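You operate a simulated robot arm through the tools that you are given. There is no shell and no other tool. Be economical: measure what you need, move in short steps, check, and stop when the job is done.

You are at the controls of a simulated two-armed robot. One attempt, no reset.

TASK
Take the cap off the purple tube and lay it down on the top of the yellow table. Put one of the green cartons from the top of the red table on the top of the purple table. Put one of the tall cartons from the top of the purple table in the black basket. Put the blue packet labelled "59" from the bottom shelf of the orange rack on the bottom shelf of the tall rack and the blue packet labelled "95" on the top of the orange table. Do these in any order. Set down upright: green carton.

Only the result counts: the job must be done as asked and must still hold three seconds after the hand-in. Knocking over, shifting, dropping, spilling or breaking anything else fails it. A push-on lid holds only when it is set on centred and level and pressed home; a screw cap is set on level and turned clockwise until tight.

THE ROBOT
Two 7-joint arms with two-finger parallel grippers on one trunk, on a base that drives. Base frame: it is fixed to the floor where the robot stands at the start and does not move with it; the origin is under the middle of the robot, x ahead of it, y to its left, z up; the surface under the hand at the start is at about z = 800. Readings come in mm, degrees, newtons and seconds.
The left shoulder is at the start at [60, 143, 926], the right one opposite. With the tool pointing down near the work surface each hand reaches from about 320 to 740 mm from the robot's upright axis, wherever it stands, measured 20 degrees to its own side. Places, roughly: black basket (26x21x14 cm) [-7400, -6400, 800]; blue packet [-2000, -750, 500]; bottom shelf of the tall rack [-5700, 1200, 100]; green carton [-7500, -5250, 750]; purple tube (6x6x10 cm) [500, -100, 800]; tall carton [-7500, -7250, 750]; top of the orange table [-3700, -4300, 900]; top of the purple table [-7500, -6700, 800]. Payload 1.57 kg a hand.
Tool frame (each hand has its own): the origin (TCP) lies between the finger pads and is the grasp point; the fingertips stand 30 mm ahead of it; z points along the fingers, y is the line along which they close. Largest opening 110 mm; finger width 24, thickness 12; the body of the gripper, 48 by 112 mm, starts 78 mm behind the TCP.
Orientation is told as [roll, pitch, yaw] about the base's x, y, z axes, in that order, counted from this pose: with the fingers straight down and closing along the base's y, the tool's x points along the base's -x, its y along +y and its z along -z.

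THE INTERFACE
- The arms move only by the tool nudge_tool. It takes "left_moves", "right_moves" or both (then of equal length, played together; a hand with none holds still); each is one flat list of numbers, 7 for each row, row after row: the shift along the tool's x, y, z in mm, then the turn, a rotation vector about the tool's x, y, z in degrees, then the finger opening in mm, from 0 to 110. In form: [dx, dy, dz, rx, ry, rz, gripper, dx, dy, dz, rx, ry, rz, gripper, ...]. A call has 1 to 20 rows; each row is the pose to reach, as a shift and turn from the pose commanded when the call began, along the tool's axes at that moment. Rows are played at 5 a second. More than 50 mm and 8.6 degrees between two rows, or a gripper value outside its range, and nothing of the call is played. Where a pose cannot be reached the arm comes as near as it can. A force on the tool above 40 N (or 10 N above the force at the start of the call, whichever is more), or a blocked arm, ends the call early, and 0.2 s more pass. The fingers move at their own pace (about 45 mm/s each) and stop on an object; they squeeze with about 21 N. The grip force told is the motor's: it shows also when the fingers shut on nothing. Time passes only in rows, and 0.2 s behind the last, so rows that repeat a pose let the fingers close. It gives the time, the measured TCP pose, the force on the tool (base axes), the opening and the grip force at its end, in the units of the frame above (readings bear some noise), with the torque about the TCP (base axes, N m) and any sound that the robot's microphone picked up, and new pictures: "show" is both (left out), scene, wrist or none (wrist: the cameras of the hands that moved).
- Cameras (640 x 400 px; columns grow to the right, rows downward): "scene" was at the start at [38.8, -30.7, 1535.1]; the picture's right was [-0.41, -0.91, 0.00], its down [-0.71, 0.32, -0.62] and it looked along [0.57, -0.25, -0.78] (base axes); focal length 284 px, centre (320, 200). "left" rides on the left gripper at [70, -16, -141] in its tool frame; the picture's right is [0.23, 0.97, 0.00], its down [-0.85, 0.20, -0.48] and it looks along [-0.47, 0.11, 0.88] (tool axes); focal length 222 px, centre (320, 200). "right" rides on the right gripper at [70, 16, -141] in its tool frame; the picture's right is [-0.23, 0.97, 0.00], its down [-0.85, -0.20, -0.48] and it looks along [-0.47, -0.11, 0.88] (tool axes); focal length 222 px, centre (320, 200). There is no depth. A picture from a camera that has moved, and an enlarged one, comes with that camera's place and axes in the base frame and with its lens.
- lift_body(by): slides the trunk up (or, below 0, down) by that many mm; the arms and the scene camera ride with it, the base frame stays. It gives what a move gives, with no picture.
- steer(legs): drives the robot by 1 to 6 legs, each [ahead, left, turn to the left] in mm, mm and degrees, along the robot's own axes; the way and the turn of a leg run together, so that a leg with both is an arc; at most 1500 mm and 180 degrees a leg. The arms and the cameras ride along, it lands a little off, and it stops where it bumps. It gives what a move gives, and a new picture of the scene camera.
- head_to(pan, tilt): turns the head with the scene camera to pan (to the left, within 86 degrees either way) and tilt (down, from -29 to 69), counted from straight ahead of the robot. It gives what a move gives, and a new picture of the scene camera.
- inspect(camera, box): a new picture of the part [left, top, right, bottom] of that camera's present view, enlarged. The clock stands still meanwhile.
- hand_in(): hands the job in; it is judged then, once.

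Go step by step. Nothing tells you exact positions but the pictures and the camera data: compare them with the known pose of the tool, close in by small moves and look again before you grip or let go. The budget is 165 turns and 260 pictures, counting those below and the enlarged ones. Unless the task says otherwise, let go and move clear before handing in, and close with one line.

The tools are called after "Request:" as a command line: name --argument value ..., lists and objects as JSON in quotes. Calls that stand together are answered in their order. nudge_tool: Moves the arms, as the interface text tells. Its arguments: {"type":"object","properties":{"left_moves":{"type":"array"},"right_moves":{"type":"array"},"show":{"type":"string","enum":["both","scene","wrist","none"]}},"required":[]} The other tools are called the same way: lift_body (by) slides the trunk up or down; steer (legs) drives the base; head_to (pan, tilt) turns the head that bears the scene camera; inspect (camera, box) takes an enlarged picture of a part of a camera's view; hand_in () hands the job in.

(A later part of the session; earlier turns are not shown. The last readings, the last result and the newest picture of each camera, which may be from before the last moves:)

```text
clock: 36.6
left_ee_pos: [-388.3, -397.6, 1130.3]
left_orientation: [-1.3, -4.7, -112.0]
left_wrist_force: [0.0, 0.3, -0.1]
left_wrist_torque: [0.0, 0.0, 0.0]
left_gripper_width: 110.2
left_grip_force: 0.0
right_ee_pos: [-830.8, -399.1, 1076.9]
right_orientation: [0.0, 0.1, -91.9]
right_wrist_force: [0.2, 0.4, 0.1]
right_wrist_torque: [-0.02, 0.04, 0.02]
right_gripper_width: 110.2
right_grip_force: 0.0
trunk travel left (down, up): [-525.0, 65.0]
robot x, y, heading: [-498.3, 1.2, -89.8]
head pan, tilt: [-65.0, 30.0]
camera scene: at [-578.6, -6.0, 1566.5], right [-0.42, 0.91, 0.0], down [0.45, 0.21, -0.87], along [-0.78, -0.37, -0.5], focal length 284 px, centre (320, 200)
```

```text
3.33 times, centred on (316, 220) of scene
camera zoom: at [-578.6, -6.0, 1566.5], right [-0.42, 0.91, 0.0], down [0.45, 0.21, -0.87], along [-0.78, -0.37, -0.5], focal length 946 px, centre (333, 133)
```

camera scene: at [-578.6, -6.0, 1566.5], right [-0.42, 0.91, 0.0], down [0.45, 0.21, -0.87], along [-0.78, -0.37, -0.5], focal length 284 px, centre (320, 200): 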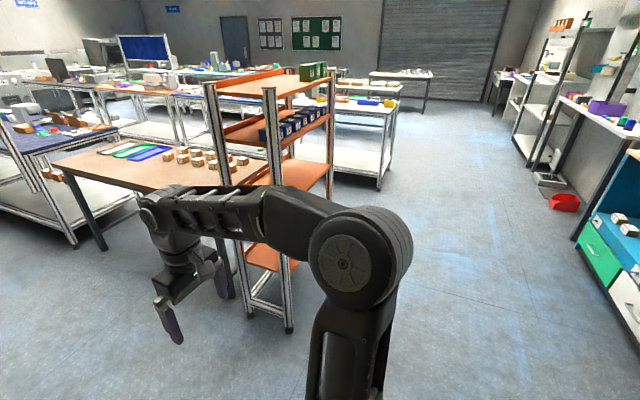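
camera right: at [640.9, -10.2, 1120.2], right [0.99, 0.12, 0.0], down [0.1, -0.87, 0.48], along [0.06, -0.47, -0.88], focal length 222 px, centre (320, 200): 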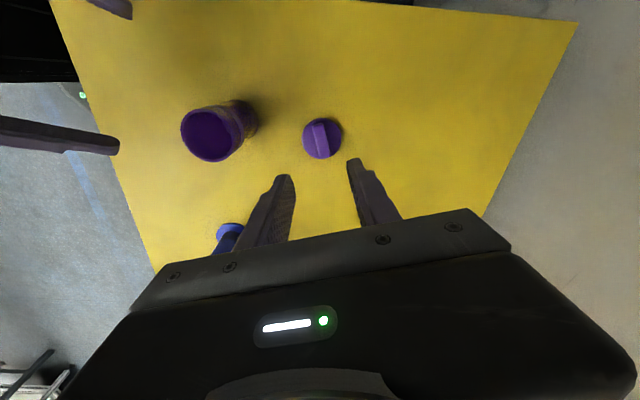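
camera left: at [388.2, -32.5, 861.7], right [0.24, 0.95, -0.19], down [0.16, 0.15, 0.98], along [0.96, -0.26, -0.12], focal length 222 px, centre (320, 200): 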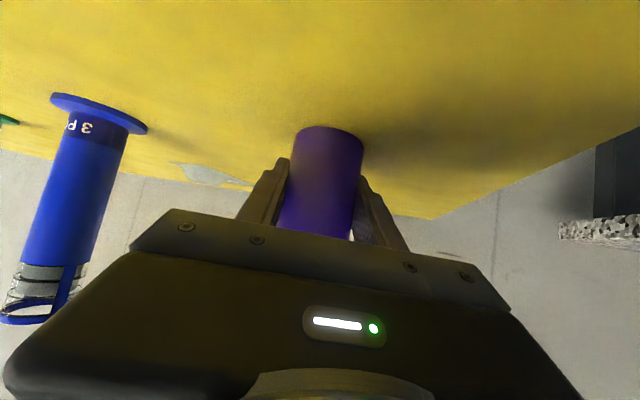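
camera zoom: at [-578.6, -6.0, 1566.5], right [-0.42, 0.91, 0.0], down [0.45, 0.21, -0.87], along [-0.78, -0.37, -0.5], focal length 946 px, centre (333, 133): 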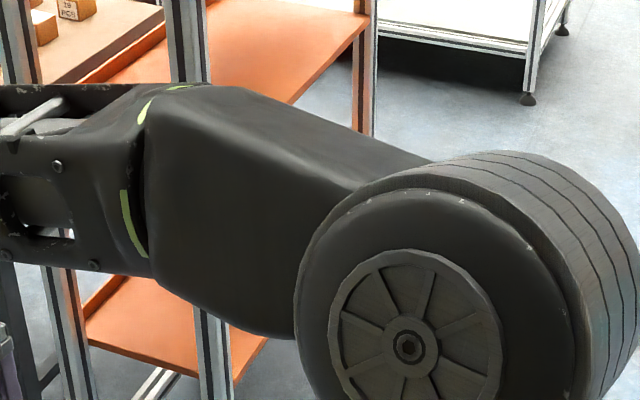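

The rack's front faces +y (front posts at y≈-680, x from -1520 to about -2480). I'll drive sideways to face it and look at the bottom shelf.

Request:
steer --legs '[[0, -1450, 0]]'

Request:
head_to --pan 0 --tilt 50

```text
clock: 44.0
left_ee_pos: [-1865.7, -412.0, 1131.1]
left_orientation: [-1.3, -4.4, -110.8]
left_wrist_force: [-0.1, 0.8, -0.2]
left_wrist_torque: [0.01, -0.02, -0.02]
left_gripper_width: 110.2
left_grip_force: 0.0
right_ee_pos: [-2310.0, -421.1, 1077.1]
right_orientation: [0.0, -0.1, -90.6]
right_wrist_force: [-0.2, -0.4, 1.0]
right_wrist_torque: [0.01, 0.0, 0.01]
right_gripper_width: 110.0
right_grip_force: 0.0
trunk travel left (down, up): [-525.0, 65.0]
robot x, y, heading: [-1982.3, -12.7, -88.5]
head pan, tilt: [-65.0, 30.0]
camera scene: at [-2064.7, -23.3, 1566.4], right [-0.44, 0.9, 0.0], down [0.45, 0.22, -0.87], along [-0.78, -0.38, -0.5], focal length 284 px, centre (320, 200)
```

scene: 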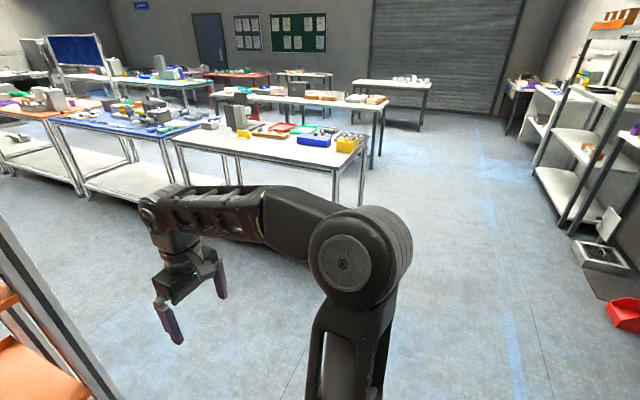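

```text
clock: 45.3
left_ee_pos: [-1866.6, -413.1, 1131.4]
left_orientation: [-1.3, -4.6, -110.8]
left_wrist_force: [-0.1, -0.4, 0.2]
left_wrist_torque: [0.01, -0.02, 0.0]
left_gripper_width: 109.9
left_grip_force: 0.0
right_ee_pos: [-2309.6, -421.1, 1076.4]
right_orientation: [-0.1, 0.0, -90.7]
right_wrist_force: [0.1, 0.0, -0.5]
right_wrist_torque: [0.0, 0.0, 0.0]
right_gripper_width: 109.9
right_grip_force: 0.0
trunk travel left (down, up): [-525.0, 65.0]
robot x, y, heading: [-1980.9, -12.9, -88.6]
head pan, tilt: [0.0, 50.0]
camera scene: at [-1981.7, -60.4, 1537.0], right [-1.0, -0.02, 0.0], down [-0.02, 0.77, -0.64], along [0.01, -0.64, -0.77], focal length 284 px, centre (320, 200)
```

scene: 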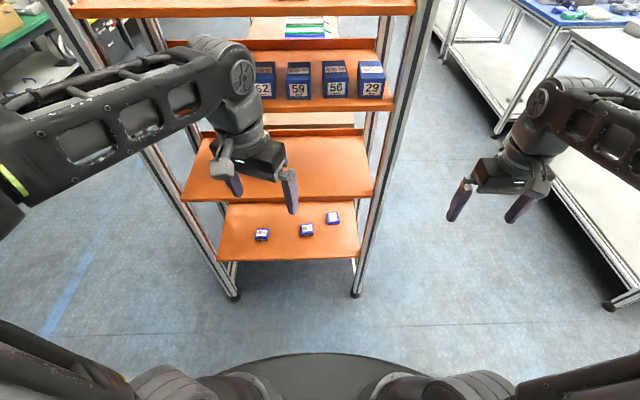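

The bottom shelf holds three small blue packets. I'll read their labels.

Request:
inspect --camera "scene" --box '[216, 190, 376, 290]'

Request:
inspect --camera "scene" --box '[240, 205, 352, 245]'

```text
4.00 times, centred on (296, 240) of scene
camera zoom: at [-1981.7, -60.4, 1537.0], right [-1.0, -0.02, 0.0], down [-0.02, 0.77, -0.64], along [0.01, -0.64, -0.77], focal length 1135 px, centre (416, 40)
```

zoom: 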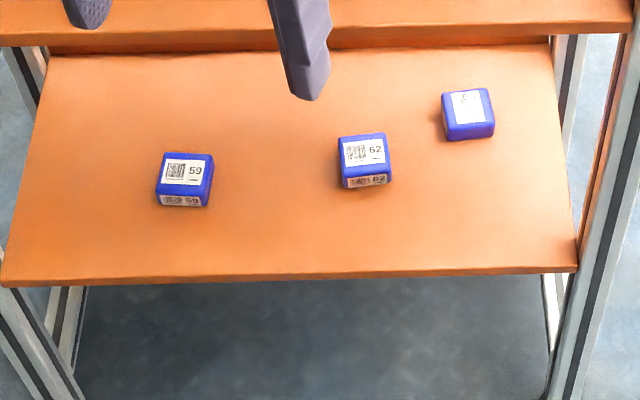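

```text
5.71 times, centred on (296, 225) of scene
camera zoom: at [-1981.7, -60.4, 1537.0], right [-1.0, -0.02, 0.0], down [-0.02, 0.77, -0.64], along [0.01, -0.64, -0.77], focal length 1622 px, centre (457, 57)
```

zoom: 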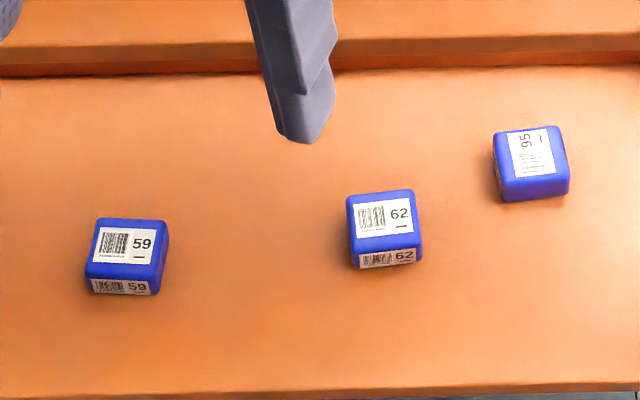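

"59" is on the left at about (-1703, -779), "95" on the right at about (-2033, -874), and the shelf is at z≈400. I'll lower the trunk and centre the robot between them before reaching in.

Request:
lift_body --by -413

Request:
steer --legs '[[0, 113, -1.4]]'

```text
refused: -413 is not a number from -400 to 400
```

```text
clock: 46.5
left_ee_pos: [-1764.9, -414.4, 1131.2]
left_orientation: [-1.3, -4.6, -112.4]
left_wrist_force: [0.9, 0.1, 0.3]
left_wrist_torque: [-0.01, 0.04, 0.02]
left_gripper_width: 109.8
left_grip_force: 0.1
right_ee_pos: [-2206.8, -410.5, 1076.1]
right_orientation: [-0.1, 0.0, -92.3]
right_wrist_force: [0.3, -0.2, -0.9]
right_wrist_torque: [-0.02, 0.08, -0.01]
right_gripper_width: 110.0
right_grip_force: 0.1
trunk travel left (down, up): [-525.0, 65.0]
robot x, y, heading: [-1872.5, -14.9, -90.5]
head pan, tilt: [0.0, 50.0]
camera scene: at [-1868.5, -59.7, 1536.9], right [-1.0, 0.01, 0.0], down [0.0, 0.77, -0.64], along [-0.01, -0.64, -0.77], focal length 284 px, centre (320, 200)
```

scene: 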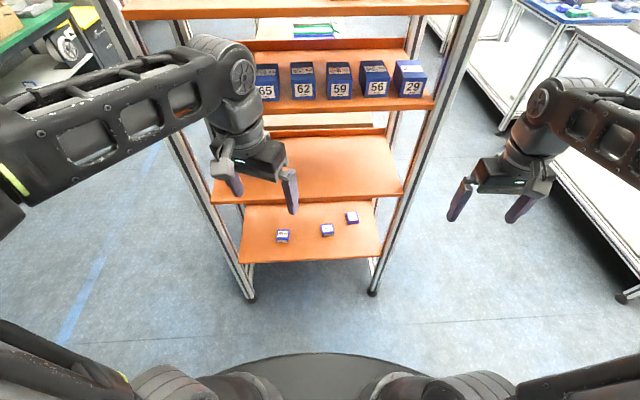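

Request:
lift_body --by -400

Request:
head_to --pan 0 --tilt 35

```text
clock: 50.4
left_ee_pos: [-1765.8, -414.5, 731.6]
left_orientation: [-1.4, -4.6, -112.5]
left_wrist_force: [0.3, 0.5, 0.0]
left_wrist_torque: [0.01, -0.01, -0.02]
left_gripper_width: 110.1
left_grip_force: 0.1
right_ee_pos: [-2208.0, -410.9, 676.5]
right_orientation: [0.1, 0.0, -92.4]
right_wrist_force: [0.2, -0.8, -1.0]
right_wrist_torque: [0.03, 0.0, 0.02]
right_gripper_width: 110.2
right_grip_force: 0.0
trunk travel left (down, up): [-125.0, 465.0]
robot x, y, heading: [-1871.2, -13.9, -90.6]
head pan, tilt: [0.0, 50.0]
```

```text
clock: 51.1
left_ee_pos: [-1766.0, -414.5, 732.7]
left_orientation: [-1.4, -4.6, -112.4]
left_wrist_force: [-0.6, -0.1, -0.3]
left_wrist_torque: [-0.03, 0.04, -0.03]
left_gripper_width: 110.1
left_grip_force: 0.0
right_ee_pos: [-2208.9, -410.3, 677.5]
right_orientation: [-0.1, 0.0, -92.3]
right_wrist_force: [-0.2, -0.3, -0.6]
right_wrist_torque: [0.01, 0.02, 0.0]
right_gripper_width: 110.2
right_grip_force: 0.0
trunk travel left (down, up): [-125.0, 465.0]
robot x, y, heading: [-1869.0, -10.3, -90.6]
head pan, tilt: [0.0, 35.0]
camera scene: at [-1870.5, -70.7, 1158.6], right [-1.0, 0.01, 0.0], down [0.0, 0.57, -0.82], along [-0.01, -0.82, -0.57], focal length 284 px, centre (320, 200)
```

scene: 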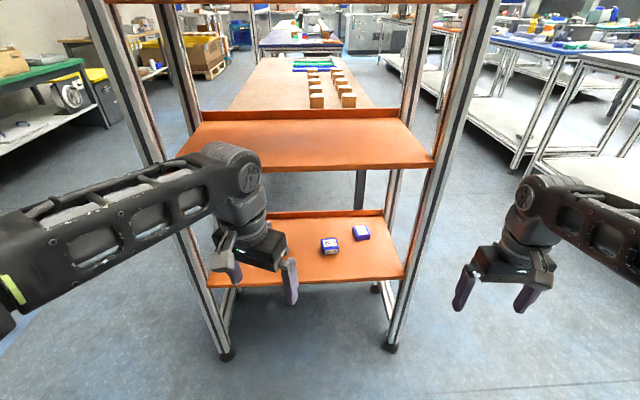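

Triangulation puts the shelf nearer z≈460-500. I'll zoom in to refine that.

Request:
inspect --camera "scene" --box '[200, 195, 424, 335]'

```text
2.86 times, centred on (312, 265) of scene
camera zoom: at [-1870.5, -70.7, 1158.6], right [-1.0, 0.01, 0.0], down [0.0, 0.57, -0.82], along [-0.01, -0.82, -0.57], focal length 811 px, centre (343, 14)
```

zoom: 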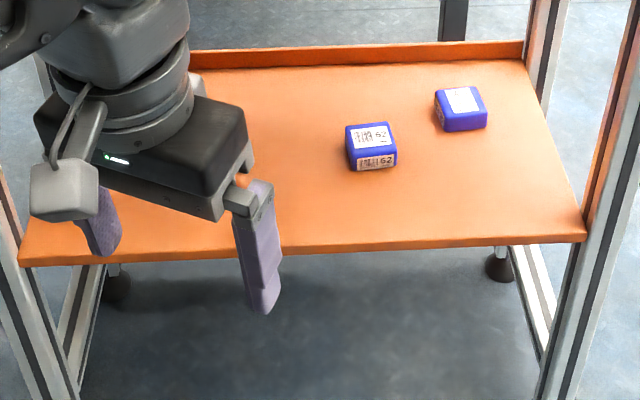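

Best estimates: shelf surface z≈445, 59 at (-1715, -745) yawed about -5°, 95 at (-2030, -835) yawed about +10°. I'll line the hands up laterally with matching yaw, then pitch them forward.

Request:
nudge_tool --left_moves '[4, 9, 20, 0, 0, -4, 110, 8, 19, 40, 0, 0, -8, 110, 12, 28, 60, 0, 0, -12, 110, 16, 38, 80, 0, 0, -16, 110, 19, 47, 100, 0, 0, -17, 110]' --right_moves '[1, 36, 10, 0, 0, -4, 110, 3, 72, 20, 0, 0, -8, 110, 4, 108, 30, 0, 0, -12, 110, 6, 144, 40, 0, 0, -12, 110, 7, 178, 50, 0, 0, -12, 110]' --show "none"

Request:
nudge_tool --left_moves '[0, 0, 0, 0, -7, 0, 110, 0, 0, 0, 0, -14, 0, 110, 0, 0, 0, 0, -21, 0, 110, 0, 0, 0, 0, -28, 0, 110, 0, 0, 0, 0, -35, 0, 110, 0, 0, 0, 0, -42, 0, 110, 0, 0, 0, 0, -48, 0, 110]' --right_moves '[0, 0, 0, 0, -7, 0, 110, 0, 0, 0, 0, -14, 0, 110, 0, 0, 0, 0, -21, 0, 110, 0, 0, 0, 0, -28, 0, 110, 0, 0, 0, 0, -35, 0, 110, 0, 0, 0, 0, -42, 0, 110, 0, 0, 0, 0, -50, 0, 110]' --show "scene"

```text
clock: 52.4
left_ee_pos: [-1720.6, -421.6, 626.8]
left_orientation: [-2.5, -4.0, -95.3]
left_wrist_force: [0.4, -0.1, -0.6]
left_wrist_torque: [0.02, -0.01, 0.03]
left_gripper_width: 110.0
left_grip_force: 0.0
right_ee_pos: [-2030.1, -410.3, 629.9]
right_orientation: [0.1, 0.0, -80.4]
right_wrist_force: [0.3, 0.0, 0.3]
right_wrist_torque: [0.02, -0.04, 0.01]
right_gripper_width: 110.1
right_grip_force: 0.0
trunk travel left (down, up): [-125.0, 465.0]
robot x, y, heading: [-1870.4, -11.8, -90.2]
head pan, tilt: [0.0, 35.0]
```

```text
clock: 54.0
left_ee_pos: [-1727.5, -475.2, 664.8]
left_orientation: [-4.2, -51.9, -92.3]
left_wrist_force: [-0.3, -0.6, 0.0]
left_wrist_torque: [-0.01, -0.01, 0.02]
left_gripper_width: 109.9
left_grip_force: 0.1
left hand out of reach, approached as far as the arm can: row 5, 6, 7
right_ee_pos: [-2027.4, -465.3, 664.7]
right_orientation: [0.1, -49.8, -80.2]
right_wrist_force: [-0.1, 0.2, 0.1]
right_wrist_torque: [-0.01, -0.01, -0.03]
right_gripper_width: 109.8
right_grip_force: 0.0
right hand out of reach, approached as far as the arm can: row 6, 7
trunk travel left (down, up): [-125.0, 465.0]
robot x, y, heading: [-1868.9, -18.7, -90.5]
head pan, tilt: [0.0, 35.0]
camera scene: at [-1870.4, -70.6, 1158.6], right [-1.0, 0.01, 0.0], down [0.0, 0.57, -0.82], along [-0.01, -0.82, -0.57], focal length 284 px, centre (320, 200)
```

scene: 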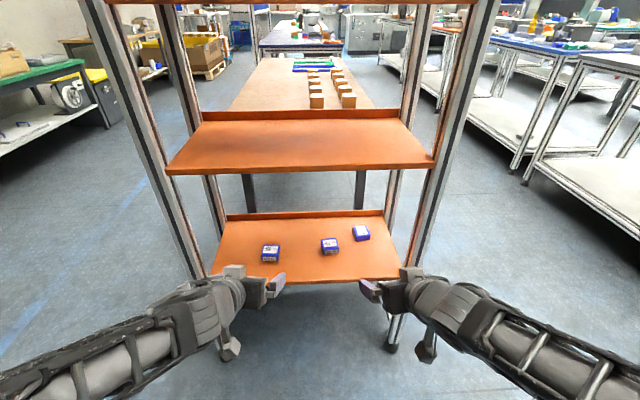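

Both hands now point forward and down. I'll lower them to about z 575 and then drive closer to the shelf.

Request:
nudge_tool --left_moves '[24, 0, 18, -1, 0, 0, 110, 48, 0, 37, -3, 0, 0, 110, 71, 0, 55, -4, 0, -2, 110]' --right_moves '[23, 0, 19, 0, 0, 0, 110, 46, 0, 39, 0, 0, 0, 110, 69, 0, 58, 0, 0, 0, 110]' --show "none"

Request:
steer --legs '[[190, 0, 0]]'

Request:
nudge_tool --left_moves '[0, 0, 0, 0, 0, 0, 110]' --right_moves '[0, 0, 0, 0, 0, 0, 110]' --show "wrist"

```text
clock: 54.8
left_ee_pos: [-1738.6, -507.0, 587.5]
left_orientation: [-2.7, -51.8, -89.0]
left_wrist_force: [0.2, 0.8, 0.5]
left_wrist_torque: [0.01, 0.01, 0.04]
left_gripper_width: 109.8
left_grip_force: 0.0
left hand out of reach, approached as far as the arm can: row 1, 2, 3
right_ee_pos: [-2026.4, -500.4, 588.1]
right_orientation: [0.2, -50.0, -80.2]
right_wrist_force: [-0.6, -0.3, 0.2]
right_wrist_torque: [0.01, -0.03, 0.06]
right_gripper_width: 110.1
right_grip_force: 0.1
right hand out of reach, approached as far as the arm can: row 1, 2, 3
trunk travel left (down, up): [-125.0, 465.0]
robot x, y, heading: [-1868.9, -13.7, -90.3]
head pan, tilt: [0.0, 35.0]
```

```text
clock: 56.3
left_ee_pos: [-1738.6, -692.3, 588.0]
left_orientation: [-2.5, -51.7, -89.0]
left_wrist_force: [0.1, 0.0, -0.8]
left_wrist_torque: [0.0, -0.02, 0.0]
left_gripper_width: 109.9
left_grip_force: 0.1
right_ee_pos: [-2028.8, -687.4, 587.8]
right_orientation: [0.1, -49.9, -80.2]
right_wrist_force: [-0.2, -0.1, 0.0]
right_wrist_torque: [0.02, -0.01, 0.01]
right_gripper_width: 110.0
right_grip_force: 0.0
trunk travel left (down, up): [-125.0, 465.0]
robot x, y, heading: [-1872.6, -200.7, -90.4]
head pan, tilt: [0.0, 35.0]
camera scene: at [-1871.5, -257.1, 1158.7], right [-1.0, 0.01, 0.0], down [0.0, 0.57, -0.82], along [0.0, -0.82, -0.57], focal length 284 px, centre (320, 200)
```

scene: 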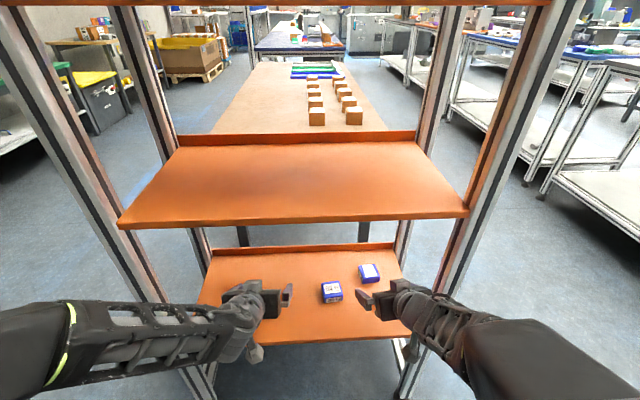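

```text
clock: 56.7
left_ee_pos: [-1739.4, -692.0, 586.2]
left_orientation: [-2.6, -51.6, -89.0]
left_wrist_force: [0.1, 0.1, -1.1]
left_wrist_torque: [0.0, 0.01, 0.02]
left_gripper_width: 110.0
left_grip_force: 0.0
right_ee_pos: [-2029.4, -686.7, 585.7]
right_orientation: [0.0, -50.0, -80.2]
right_wrist_force: [-0.6, 0.4, -0.5]
right_wrist_torque: [0.01, 0.02, 0.02]
right_gripper_width: 110.2
right_grip_force: 0.1
trunk travel left (down, up): [-125.0, 465.0]
robot x, y, heading: [-1870.3, -197.0, -90.2]
head pan, tilt: [0.0, 35.0]
camera right: at [-2038.9, -533.0, 624.8], right [0.98, 0.02, 0.17], down [-0.17, -0.22, 0.96], along [0.06, -0.98, -0.21], focal length 222 px, centre (320, 200)
camera left: at [-1751.7, -537.1, 619.2], right [0.97, 0.12, -0.21], down [0.22, -0.16, 0.96], along [0.09, -0.98, -0.18], focal length 222 px, centre (320, 200)
```

right: 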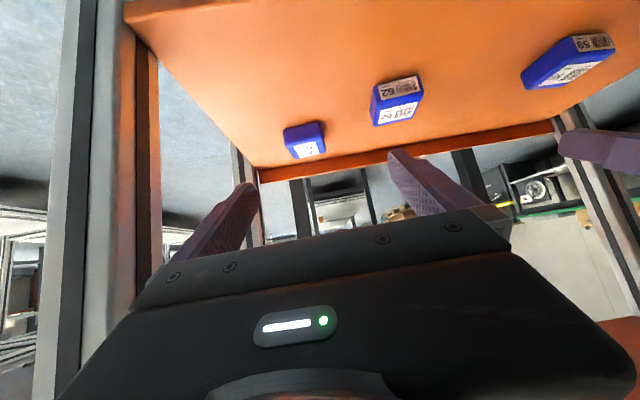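
left: 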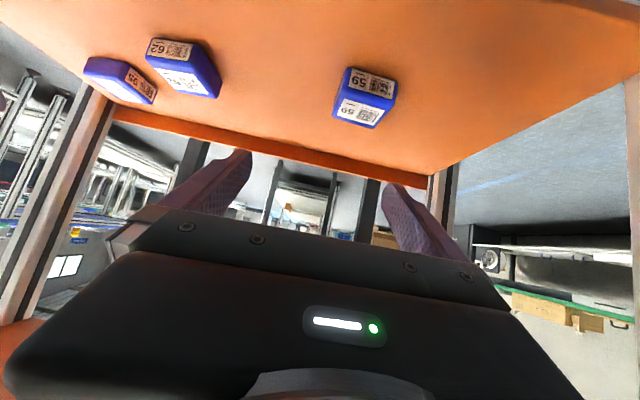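

I have a good view: 59 is at about (-1704, -757) and 95 at about (-2027, -860), mid-height z≈455. I'll approach both in steps.

Request:
nudge_tool --left_moves '[7, 9, 22, 0.5, 0, 1, 110, 13, 18, 45, 1, 0, 2, 110, 20, 28, 67, 1.5, 0, 3, 110, 26, 37, 89, 2.1, 0, 3.7, 110]' --right_moves '[-9, -6, 40, 0, 0, 0, 110, -18, -12, 80, 0, 0, 0, 110, -27, -18, 120, 0, 0, 0, 110, -36, -23, 161, 0, 0, 0, 110]' --show "wrist"

```text
clock: 57.7
left_ee_pos: [-1705.4, -746.2, 511.4]
left_orientation: [0.0, -51.9, -95.0]
left_wrist_force: [-0.2, 0.8, 0.5]
left_wrist_torque: [0.0, 0.0, 0.0]
left_gripper_width: 110.0
left_grip_force: 0.0
right_ee_pos: [-2024.4, -839.8, 509.1]
right_orientation: [0.2, -49.8, -80.4]
right_wrist_force: [-0.6, -0.4, 0.8]
right_wrist_torque: [0.01, -0.02, 0.04]
right_gripper_width: 110.0
right_grip_force: 0.0
trunk travel left (down, up): [-125.0, 465.0]
robot x, y, heading: [-1872.6, -201.4, -90.0]
head pan, tilt: [0.0, 35.0]
camera right: at [-2034.9, -685.2, 547.6], right [0.98, 0.02, 0.18], down [-0.17, -0.22, 0.96], along [0.06, -0.98, -0.21], focal length 222 px, centre (320, 200)
camera left: at [-1709.2, -591.1, 542.1], right [0.98, 0.05, -0.18], down [0.19, -0.17, 0.97], along [0.02, -0.98, -0.18], focal length 222 px, centre (320, 200)
```

right: 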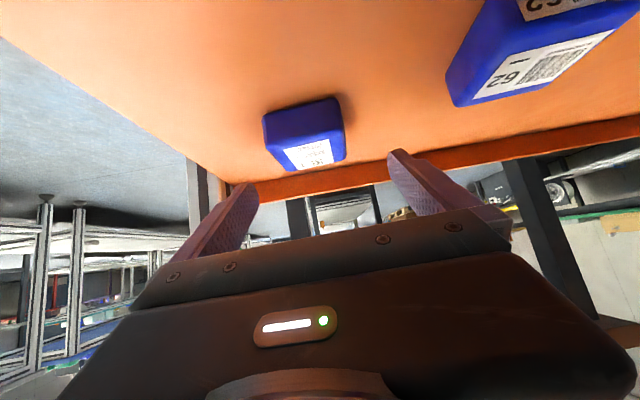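
left: 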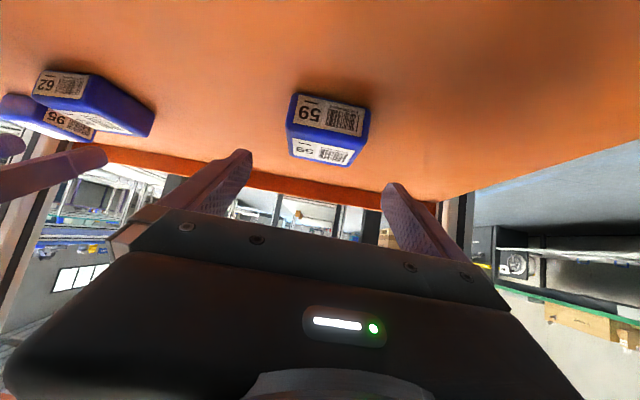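

Request:
inspect --camera "left" --box '[0, 60, 160, 160]'

Request:
inspect --camera "right" --box '[240, 80, 400, 180]'

Request:
inspect --camera "left" --box '[240, 80, 400, 180]'

```text
4.00 times, centred on (80, 110) of left
camera zoom: at [-1709.2, -591.1, 542.1], right [0.98, 0.05, -0.18], down [0.19, -0.17, 0.97], along [0.02, -0.98, -0.18], focal length 888 px, centre (1280, 560)
```

zoom: 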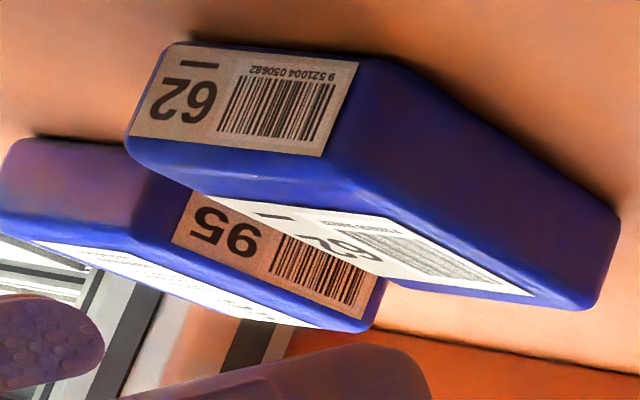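

```text
4.00 times, centred on (320, 130) of right
camera zoom: at [-2034.9, -685.2, 547.6], right [0.98, 0.02, 0.18], down [-0.17, -0.22, 0.96], along [0.06, -0.98, -0.21], focal length 888 px, centre (320, 480)
```

zoom: 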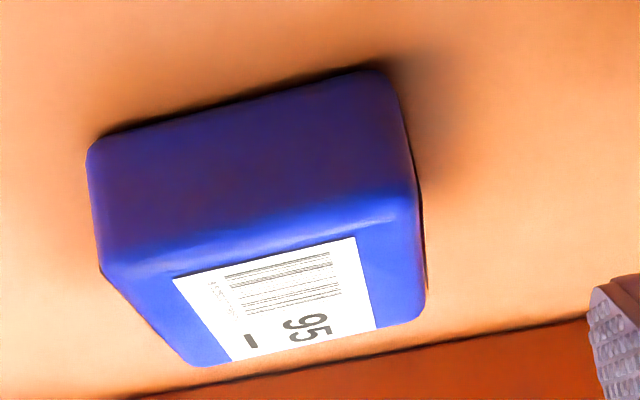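

```text
4.00 times, centred on (320, 130) of left
camera zoom: at [-1709.2, -591.1, 542.1], right [0.98, 0.05, -0.18], down [0.19, -0.17, 0.97], along [0.02, -0.98, -0.18], focal length 888 px, centre (320, 480)
```

zoom: 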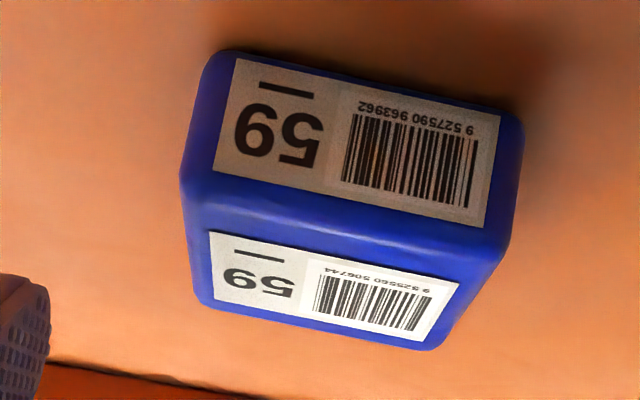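

Labels confirmed: left hand is at 59, right hand at 95. I'll lower the fingers around each packet.

Request:
nudge_tool --left_moves '[8, -2, 12, -1, 0, -1, 110, 15, -4, 24, -2, 0, -2, 110, 20, -5, 32, -3.1, 0, -2.5, 110, 23, -5, 36, -3.1, 0, -2.5, 110]' --right_moves '[6, -1, 13, 0, 0, 0, 110, 12, -2, 26, 0, 0, 0, 110, 16, -3, 34, 0, 0, 0, 110, 18, -3, 38, 0, 0, 0, 110]' --show "wrist"

```text
clock: 58.6
left_ee_pos: [-1711.4, -759.3, 476.6]
left_orientation: [0.1, -52.4, -91.2]
left_wrist_force: [1.8, 14.6, 17.6]
left_wrist_torque: [0.14, 0.66, -0.47]
left_gripper_width: 108.3
left_grip_force: 0.1
right_ee_pos: [-2024.3, -850.9, 478.2]
right_orientation: [0.0, -50.2, -80.2]
right_wrist_force: [0.4, 0.5, 2.3]
right_wrist_torque: [-0.02, 0.05, 0.03]
right_gripper_width: 109.5
right_grip_force: 0.0
trunk travel left (down, up): [-125.0, 465.0]
robot x, y, heading: [-1870.5, -198.8, -90.3]
head pan, tilt: [0.0, 35.0]
stopped in row 4 (left hand): the force on the tool passed its limit at 44 N (the readings are from after the stop); the commanded pose is now the measured one
camera right: at [-2035.0, -696.7, 515.4], right [0.98, 0.02, 0.17], down [-0.17, -0.21, 0.96], along [0.06, -0.98, -0.21], focal length 222 px, centre (320, 200)
camera left: at [-1724.9, -603.5, 508.3], right [0.98, 0.12, -0.18], down [0.2, -0.15, 0.97], along [0.09, -0.98, -0.17], focal length 222 px, centre (320, 200)
```

right: 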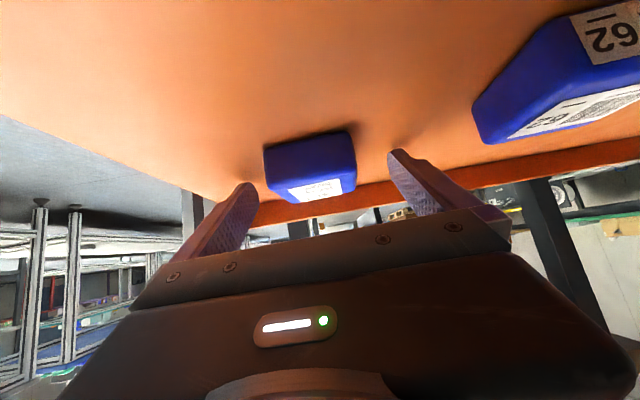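
left: 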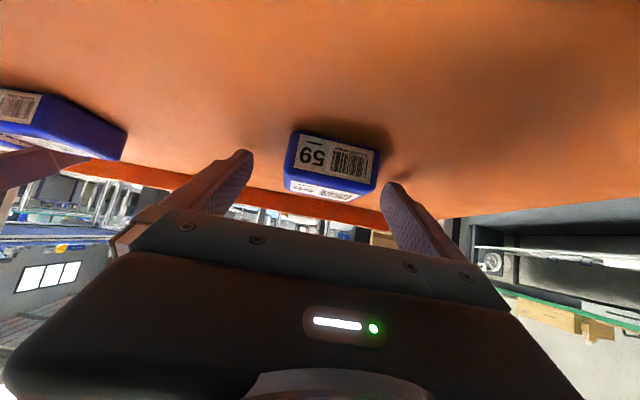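

The left fingertips touched the shelf (surface ≈447). I'll ease that up 3 mm and close both hands on the packets.

Request:
nudge_tool --left_moves '[-2.4, 0, -1.9, 0, 0, 0, 110, -2.4, 0, -1.9, 0, 0, 0, 90, -2.4, 0, -1.9, 0, 0, 0, 70, -2.4, 0, -1.9, 0, 0, 0, 50, -2.4, 0, -1.9, 0, 0, 0, 30, -2.4, 0, -1.9, 0, 0, 0, 20, -2.4, 0, -1.9, 0, 0, 0, 20]' --right_moves '[0, 0, 0, 0, 0, 0, 110, 0, 0, 0, 0, 0, 0, 90, 0, 0, 0, 0, 0, 0, 70, 0, 0, 0, 0, 0, 0, 50, 0, 0, 0, 0, 0, 0, 30, 0, 0, 0, 0, 0, 0, 20, 0, 0, 0, 0, 0, 0, 20]' --show "wrist"

```text
clock: 60.2
left_ee_pos: [-1709.7, -759.1, 479.5]
left_orientation: [0.0, -52.2, -91.1]
left_wrist_force: [0.3, 0.2, -1.1]
left_wrist_torque: [-0.02, -0.02, -0.02]
left_gripper_width: 55.7
left_grip_force: 21.0
right_ee_pos: [-2025.5, -852.4, 477.3]
right_orientation: [0.0, -50.0, -80.1]
right_wrist_force: [-5.4, 15.1, 30.0]
right_wrist_torque: [-0.63, 0.31, -0.12]
right_gripper_width: 59.4
right_grip_force: 9.1
trunk travel left (down, up): [-125.0, 465.0]
robot x, y, heading: [-1873.8, -198.8, -90.5]
head pan, tilt: [0.0, 35.0]
camera right: at [-2035.2, -697.0, 515.3], right [0.98, 0.02, 0.17], down [-0.17, -0.21, 0.96], along [0.06, -0.98, -0.21], focal length 222 px, centre (320, 200)
camera left: at [-1724.6, -603.9, 510.0], right [0.98, 0.12, -0.18], down [0.2, -0.15, 0.97], along [0.09, -0.98, -0.17], focal length 222 px, centre (320, 200)
```

right: 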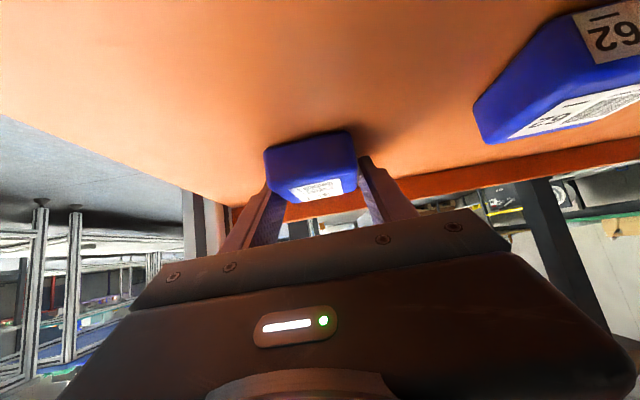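
left: 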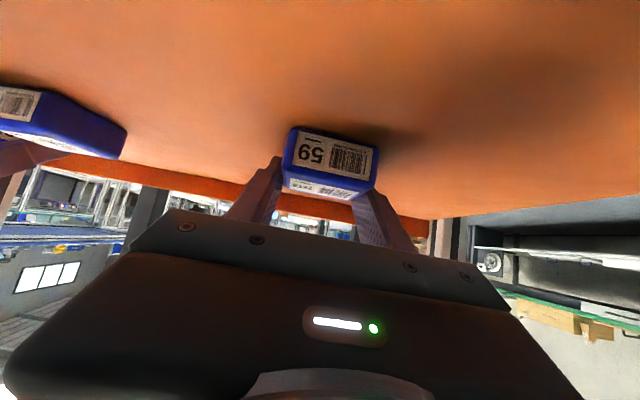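

Left holds 59 firmly. The right fingertips rub the shelf, so I'll raise that hand 4 mm and let it finish closing.

Request:
nudge_tool --right_moves '[-1.5, 0, -1.3, 0, 0, 0, 20, -3, 0, -2.6, 0, 0, 0, 20, -3, 0, -2.6, 0, 0, 0, 20, -3, 0, -2.6, 0, 0, 0, 20]' --show "none"

```text
clock: 61.2
left_ee_pos: [-1711.5, -759.1, 478.5]
left_orientation: [0.1, -52.2, -91.1]
left_wrist_force: [0.1, 2.4, 9.7]
left_wrist_torque: [0.19, 0.13, -0.06]
left_gripper_width: 55.5
left_grip_force: 21.0
right_ee_pos: [-2025.0, -851.1, 479.8]
right_orientation: [0.1, -49.9, -80.2]
right_wrist_force: [-0.9, -0.3, -2.3]
right_wrist_torque: [-0.03, -0.02, -0.03]
right_gripper_width: 55.7
right_grip_force: 21.2
trunk travel left (down, up): [-125.0, 465.0]
robot x, y, heading: [-1869.2, -198.9, -90.2]
head pan, tilt: [0.0, 35.0]
```

Both packets are gripped. Lifting both 60 mm.

Request:
nudge_tool --left_moves '[-10, 0, -8, 0, 0, 0, 20, -28, 0, -22, 0, 0, 0, 20, -47, 0, -37, 0, 0, 0, 20]' --right_moves '[-10, 0, -8, 0, 0, 0, 20, -28, 0, -23, 0, 0, 0, 20, -46, 0, -38, 0, 0, 0, 20]' --show "wrist"

```text
clock: 62.0
left_ee_pos: [-1710.6, -759.9, 536.6]
left_orientation: [0.0, -52.0, -91.2]
left_wrist_force: [0.1, 0.2, -2.0]
left_wrist_torque: [-0.04, 0.0, -0.01]
left_gripper_width: 55.8
left_grip_force: 21.0
right_ee_pos: [-2024.7, -852.0, 538.8]
right_orientation: [-0.1, -49.9, -80.1]
right_wrist_force: [-0.4, 0.5, -1.9]
right_wrist_torque: [0.02, -0.01, -0.01]
right_gripper_width: 55.8
right_grip_force: 21.1
trunk travel left (down, up): [-125.0, 465.0]
robot x, y, heading: [-1871.0, -198.1, -90.4]
head pan, tilt: [0.0, 35.0]
camera right: at [-2035.2, -698.7, 576.2], right [0.98, 0.02, 0.17], down [-0.16, -0.22, 0.96], along [0.06, -0.98, -0.21], focal length 222 px, centre (320, 200)
camera left: at [-1724.5, -605.1, 567.5], right [0.98, 0.12, -0.18], down [0.2, -0.15, 0.97], along [0.09, -0.98, -0.17], focal length 222 px, centre (320, 200)
```

right: 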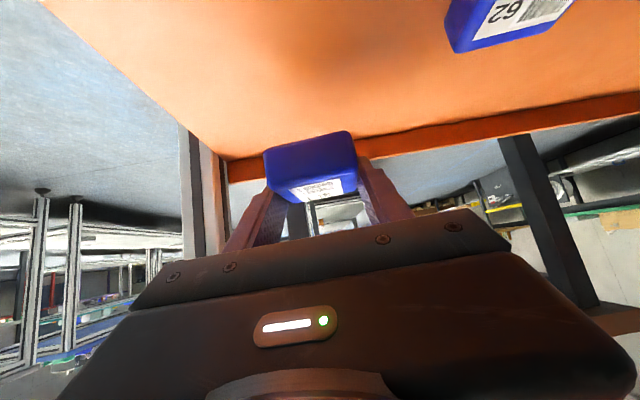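
left: 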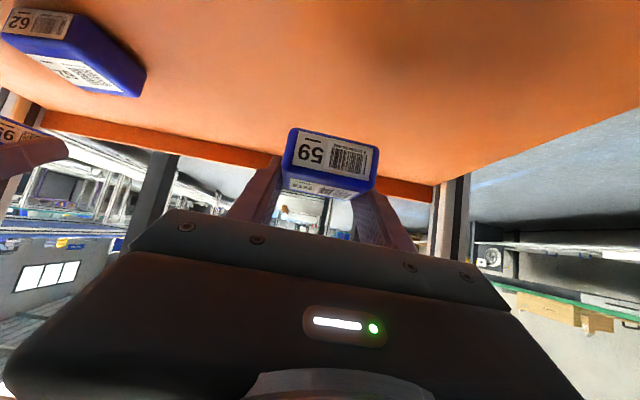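

Both packets are held securely. I'll back out, turn toward -x and drive down the aisle to the tall rack.

Request:
steer --legs '[[-450, 0, 0], [0, 0, -90], [1500, 0, 0], [1200, 0, 0]]'

Request:
head_to --pan -45 --tilt 20

```text
clock: 81.4
left_ee_pos: [-5162.8, 68.3, 537.0]
left_orientation: [-0.1, -52.1, 178.9]
left_wrist_force: [0.0, 0.5, -1.7]
left_wrist_torque: [0.01, 0.01, 0.0]
left_gripper_width: 55.7
left_grip_force: 21.7
right_ee_pos: [-5256.3, 383.7, 538.6]
right_orientation: [0.0, -49.8, -170.1]
right_wrist_force: [0.3, -0.5, -2.0]
right_wrist_torque: [0.03, 0.03, 0.01]
right_gripper_width: 55.5
right_grip_force: 21.5
trunk travel left (down, up): [-125.0, 465.0]
robot x, y, heading: [-4603.8, 227.1, 179.8]
head pan, tilt: [0.0, 35.0]
camera scene: at [-4661.1, 228.1, 1158.6], right [0.01, 1.0, 0.0], down [0.57, 0.0, -0.82], along [-0.82, 0.0, -0.57], focal length 284 px, centre (320, 200)
```

scene: 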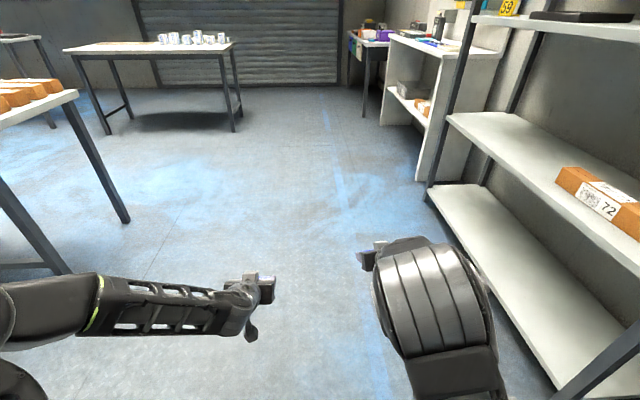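

```text
clock: 82.5
left_ee_pos: [-5164.3, 68.5, 536.6]
left_orientation: [0.0, -52.1, 178.9]
left_wrist_force: [-0.2, 0.9, -2.4]
left_wrist_torque: [-0.03, 0.0, -0.02]
left_gripper_width: 55.7
left_grip_force: 20.9
right_ee_pos: [-5255.9, 382.1, 539.4]
right_orientation: [0.0, -49.8, -170.2]
right_wrist_force: [0.3, -0.2, -1.3]
right_wrist_torque: [-0.01, -0.02, -0.02]
right_gripper_width: 55.8
right_grip_force: 20.9
trunk travel left (down, up): [-125.0, 465.0]
robot x, y, heading: [-4603.0, 224.7, 179.6]
head pan, tilt: [-45.0, 20.0]
camera scene: at [-4638.7, 293.7, 1182.5], right [0.71, 0.7, 0.0], down [0.24, -0.24, -0.94], along [-0.66, 0.67, -0.34], focal length 284 px, centre (320, 200)
```

scene: 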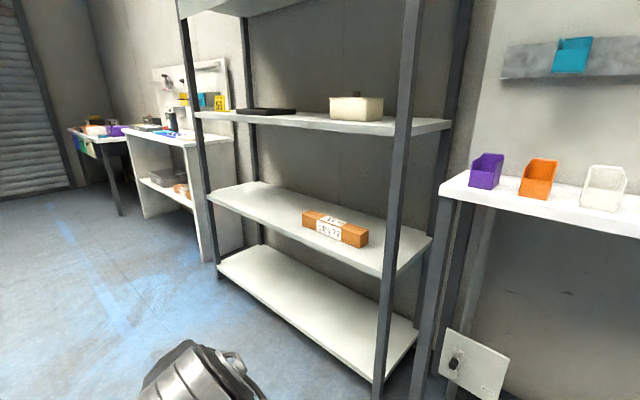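

The tall rack's front edge runs at y≈1065, x from -6400 to -5060. Its bottom shelf is empty and low. I'll move in front of it and face it.

Request:
steer --legs '[[1000, 0, 0], [0, 0, -90]]'

Request:
head_to --pan 20 --tilt 40

```text
clock: 91.6
left_ee_pos: [-5777.2, 779.8, 536.8]
left_orientation: [0.0, -52.0, 90.0]
left_wrist_force: [0.8, -1.1, -1.3]
left_wrist_torque: [0.0, -0.01, 0.03]
left_gripper_width: 55.3
left_grip_force: 21.2
right_ee_pos: [-5464.2, 877.4, 538.5]
right_orientation: [0.1, -49.9, 101.0]
right_wrist_force: [0.2, -1.2, -1.4]
right_wrist_torque: [-0.02, 0.0, 0.02]
right_gripper_width: 55.7
right_grip_force: 21.1
trunk travel left (down, up): [-125.0, 465.0]
robot x, y, heading: [-5603.4, 218.4, 90.9]
head pan, tilt: [-45.0, 20.0]
camera scene: at [-5541.2, 258.7, 1182.5], right [0.72, -0.7, 0.0], down [-0.24, -0.25, -0.94], along [0.65, 0.67, -0.34], focal length 284 px, centre (320, 200)
```

scene: 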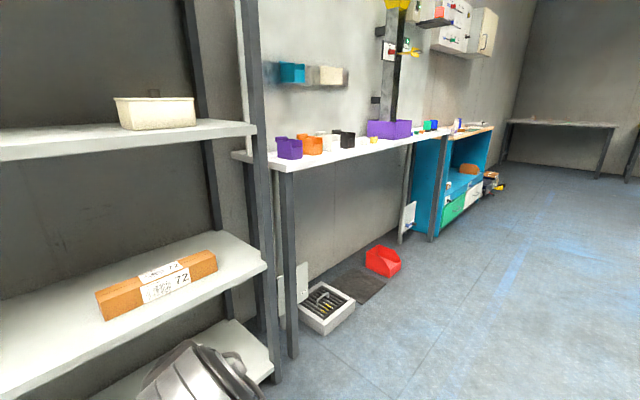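

```text
clock: 92.9
left_ee_pos: [-5776.9, 779.2, 536.5]
left_orientation: [0.0, -52.1, 90.0]
left_wrist_force: [0.0, 0.2, -1.7]
left_wrist_torque: [-0.02, 0.02, 0.0]
left_gripper_width: 55.6
left_grip_force: 21.2
right_ee_pos: [-5465.3, 878.4, 539.3]
right_orientation: [0.0, -49.9, 101.1]
right_wrist_force: [0.0, 0.4, -0.8]
right_wrist_torque: [0.02, 0.0, -0.01]
right_gripper_width: 55.5
right_grip_force: 21.3
trunk travel left (down, up): [-125.0, 465.0]
robot x, y, heading: [-5606.3, 220.4, 90.9]
head pan, tilt: [20.0, 40.0]
camera scene: at [-5636.2, 271.3, 1151.1], right [0.93, 0.36, 0.0], down [0.23, -0.6, -0.77], along [-0.27, 0.72, -0.64], focal length 284 px, centre (320, 200)
```

scene: 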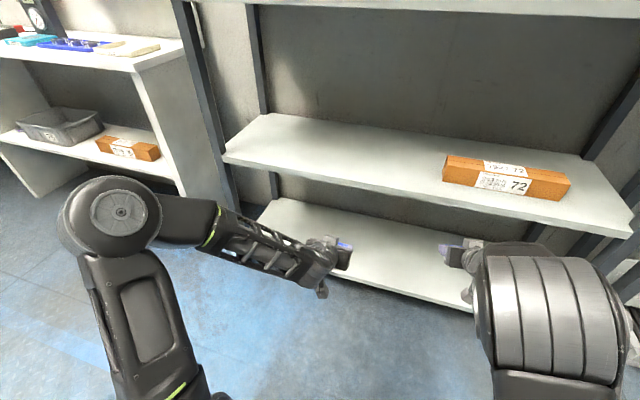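

Next I'll lower the trunk fully, bring the right hand back out of the way, and lower the left hand carrying 59 below the second shelf's level.

Request:
lift_body --by -125

Request:
nudge_tool --left_moves '[26, 0, 20, 0, 0, 0, 20, 52, 0, 40, 0, 0, 0, 20, 78, 0, 61, 0, 0, 0, 20, 104, 0, 81, 0, 0, 0, 20, 130, 0, 101, 0, 0, 0, 20, 155, 0, 122, 0, 0, 0, 20, 165, 0, 130, 0, 0, 0, 20]' --right_moves '[25, -10, -30, 0, 0, 0, 20, 50, -20, -60, 0, 0, 0, 20, 75, -30, -90, 0, 0, 0, 20, 100, -40, -118, 0, 0, 0, 20, 125, -50, -147, 0, 0, 0, 20, 150, -60, -176, 0, 0, 0, 20, 173, -70, -205, 0, 0, 0, 20]' --show "scene"

```text
clock: 94.5
left_ee_pos: [-5777.9, 780.5, 411.8]
left_orientation: [0.0, -52.1, 90.0]
left_wrist_force: [-0.7, -0.3, -2.4]
left_wrist_torque: [0.02, 0.03, 0.02]
left_gripper_width: 55.6
left_grip_force: 21.6
right_ee_pos: [-5464.3, 877.0, 414.6]
right_orientation: [0.0, -50.0, 101.0]
right_wrist_force: [0.7, 0.1, -1.1]
right_wrist_torque: [0.02, -0.01, 0.01]
right_gripper_width: 55.9
right_grip_force: 21.2
trunk travel left (down, up): [0.0, 590.0]
robot x, y, heading: [-5603.2, 220.8, 90.8]
head pan, tilt: [20.0, 40.0]
```

```text
clock: 96.1
left_ee_pos: [-5777.8, 780.1, 259.3]
left_orientation: [-0.1, -52.1, 90.1]
left_wrist_force: [-0.5, 0.3, -1.5]
left_wrist_torque: [0.0, 0.02, -0.01]
left_gripper_width: 55.7
left_grip_force: 20.7
left hand out of reach, approached as far as the arm can: row 5, 6, 7
right_ee_pos: [-5310.6, 682.3, 421.1]
right_orientation: [0.1, -49.9, 101.2]
right_wrist_force: [-0.1, 0.4, -1.9]
right_wrist_torque: [0.04, -0.01, -0.01]
right_gripper_width: 55.8
right_grip_force: 20.9
right hand out of reach, approached as far as the arm can: row 5, 6, 7
trunk travel left (down, up): [0.0, 590.0]
robot x, y, heading: [-5604.3, 221.5, 91.1]
head pan, tilt: [20.0, 40.0]
camera scene: at [-5636.3, 271.3, 1026.1], right [0.93, 0.36, 0.0], down [0.23, -0.6, -0.77], along [-0.27, 0.72, -0.64], focal length 284 px, centre (320, 200)
```

scene: 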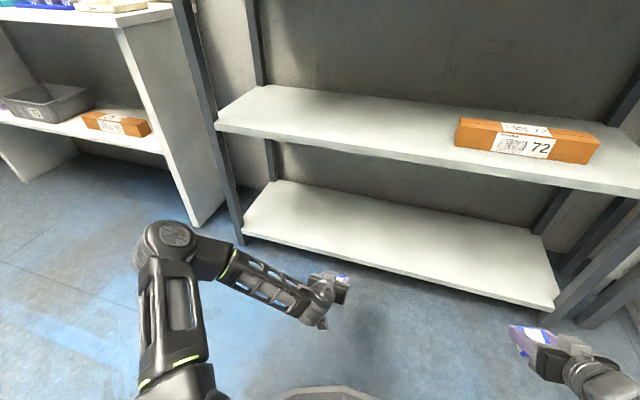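

Request:
nudge_tool --left_moves '[0, 0, 0, 0, 0, 0, 20]' --show "wrist"

Request:
head_to --pan 0 --tilt 45

```text
clock: 96.5
left_ee_pos: [-5776.1, 780.3, 259.0]
left_orientation: [0.0, -52.1, 90.1]
left_wrist_force: [-0.1, -0.1, -1.3]
left_wrist_torque: [-0.03, -0.02, -0.02]
left_gripper_width: 55.8
left_grip_force: 21.2
right_ee_pos: [-5310.7, 681.7, 421.3]
right_orientation: [0.1, -49.8, 101.0]
right_wrist_force: [0.6, 0.2, -2.1]
right_wrist_torque: [0.0, -0.01, 0.0]
right_gripper_width: 55.8
right_grip_force: 20.8
trunk travel left (down, up): [0.0, 590.0]
robot x, y, heading: [-5605.8, 221.3, 90.8]
head pan, tilt: [20.0, 40.0]
camera left: at [-5760.7, 625.6, 290.7], right [-0.97, -0.14, -0.18], down [-0.2, 0.15, 0.97], along [-0.11, 0.98, -0.17], focal length 222 px, centre (320, 200)
```

left: 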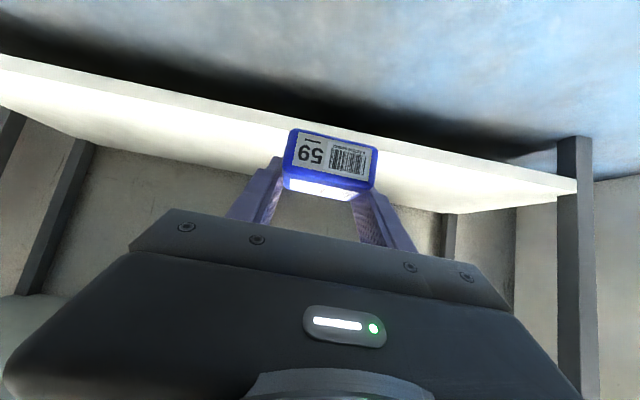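

```text
clock: 97.3
left_ee_pos: [-5777.2, 780.0, 260.1]
left_orientation: [-0.1, -52.0, 90.1]
left_wrist_force: [0.8, -0.4, -2.6]
left_wrist_torque: [0.03, -0.02, -0.01]
left_gripper_width: 55.8
left_grip_force: 21.1
right_ee_pos: [-5311.4, 682.9, 421.7]
right_orientation: [0.1, -49.9, 101.0]
right_wrist_force: [0.3, -0.1, -1.2]
right_wrist_torque: [0.02, 0.02, -0.05]
right_gripper_width: 55.6
right_grip_force: 20.9
trunk travel left (down, up): [0.0, 590.0]
robot x, y, heading: [-5605.5, 224.1, 90.8]
head pan, tilt: [0.0, 45.0]
camera scene: at [-5607.2, 273.1, 1018.8], right [1.0, 0.02, 0.0], down [0.01, -0.71, -0.71], along [-0.01, 0.71, -0.71], focal length 284 px, centre (320, 200)
```

scene: 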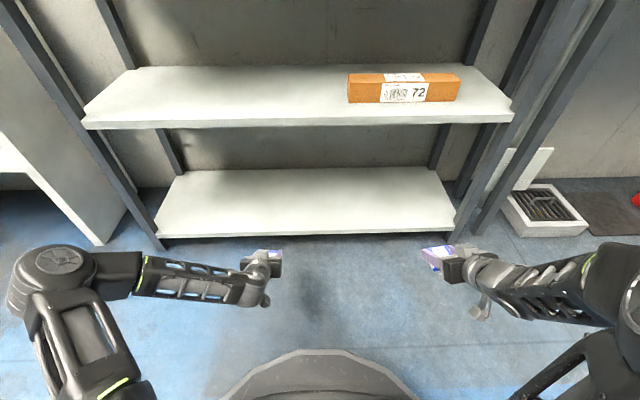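

The bottom shelf's top is at about z=88, with its front edge at y≈1025. I'll extend the left hand further forward while lowering it, keeping the packet level.

Request:
nudge_tool --left_moves '[-25, 0, 32, 0, 0, 0, 20, -50, 0, 63, 0, 0, 0, 20, -74, 0, 95, 0, 0, 0, 20, -48, 0, 115, 0, 0, 0, 20, -22, 0, 136, 0, 0, 0, 20, 5, 0, 156, 0, 0, 0, 20]' --show "wrist"

```text
clock: 98.7
left_ee_pos: [-5787.0, 907.5, 178.4]
left_orientation: [-0.1, -51.9, 90.0]
left_wrist_force: [0.2, 0.8, -1.1]
left_wrist_torque: [-0.01, 0.02, -0.02]
left_gripper_width: 55.6
left_grip_force: 20.5
left hand out of reach, approached as far as the arm can: row 6
right_ee_pos: [-5311.1, 682.0, 422.1]
right_orientation: [0.1, -49.9, 101.0]
right_wrist_force: [0.6, -0.2, -2.9]
right_wrist_torque: [0.0, -0.02, -0.05]
right_gripper_width: 55.6
right_grip_force: 21.4
trunk travel left (down, up): [0.0, 590.0]
robot x, y, heading: [-5605.1, 223.9, 91.1]
head pan, tilt: [0.0, 45.0]
camera left: at [-5771.0, 753.1, 210.3], right [-0.97, -0.14, -0.18], down [-0.2, 0.15, 0.97], along [-0.11, 0.98, -0.17], focal length 222 px, centre (320, 200)
```

left: 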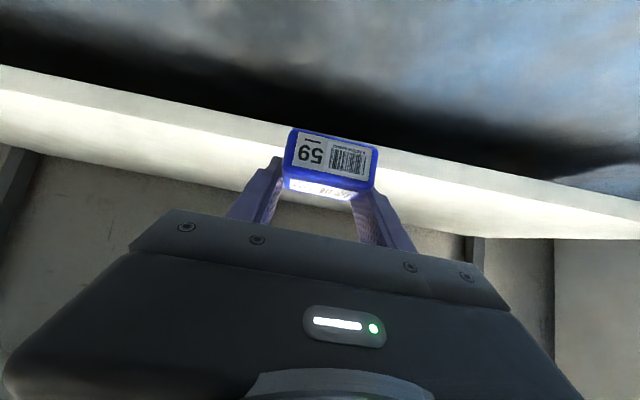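

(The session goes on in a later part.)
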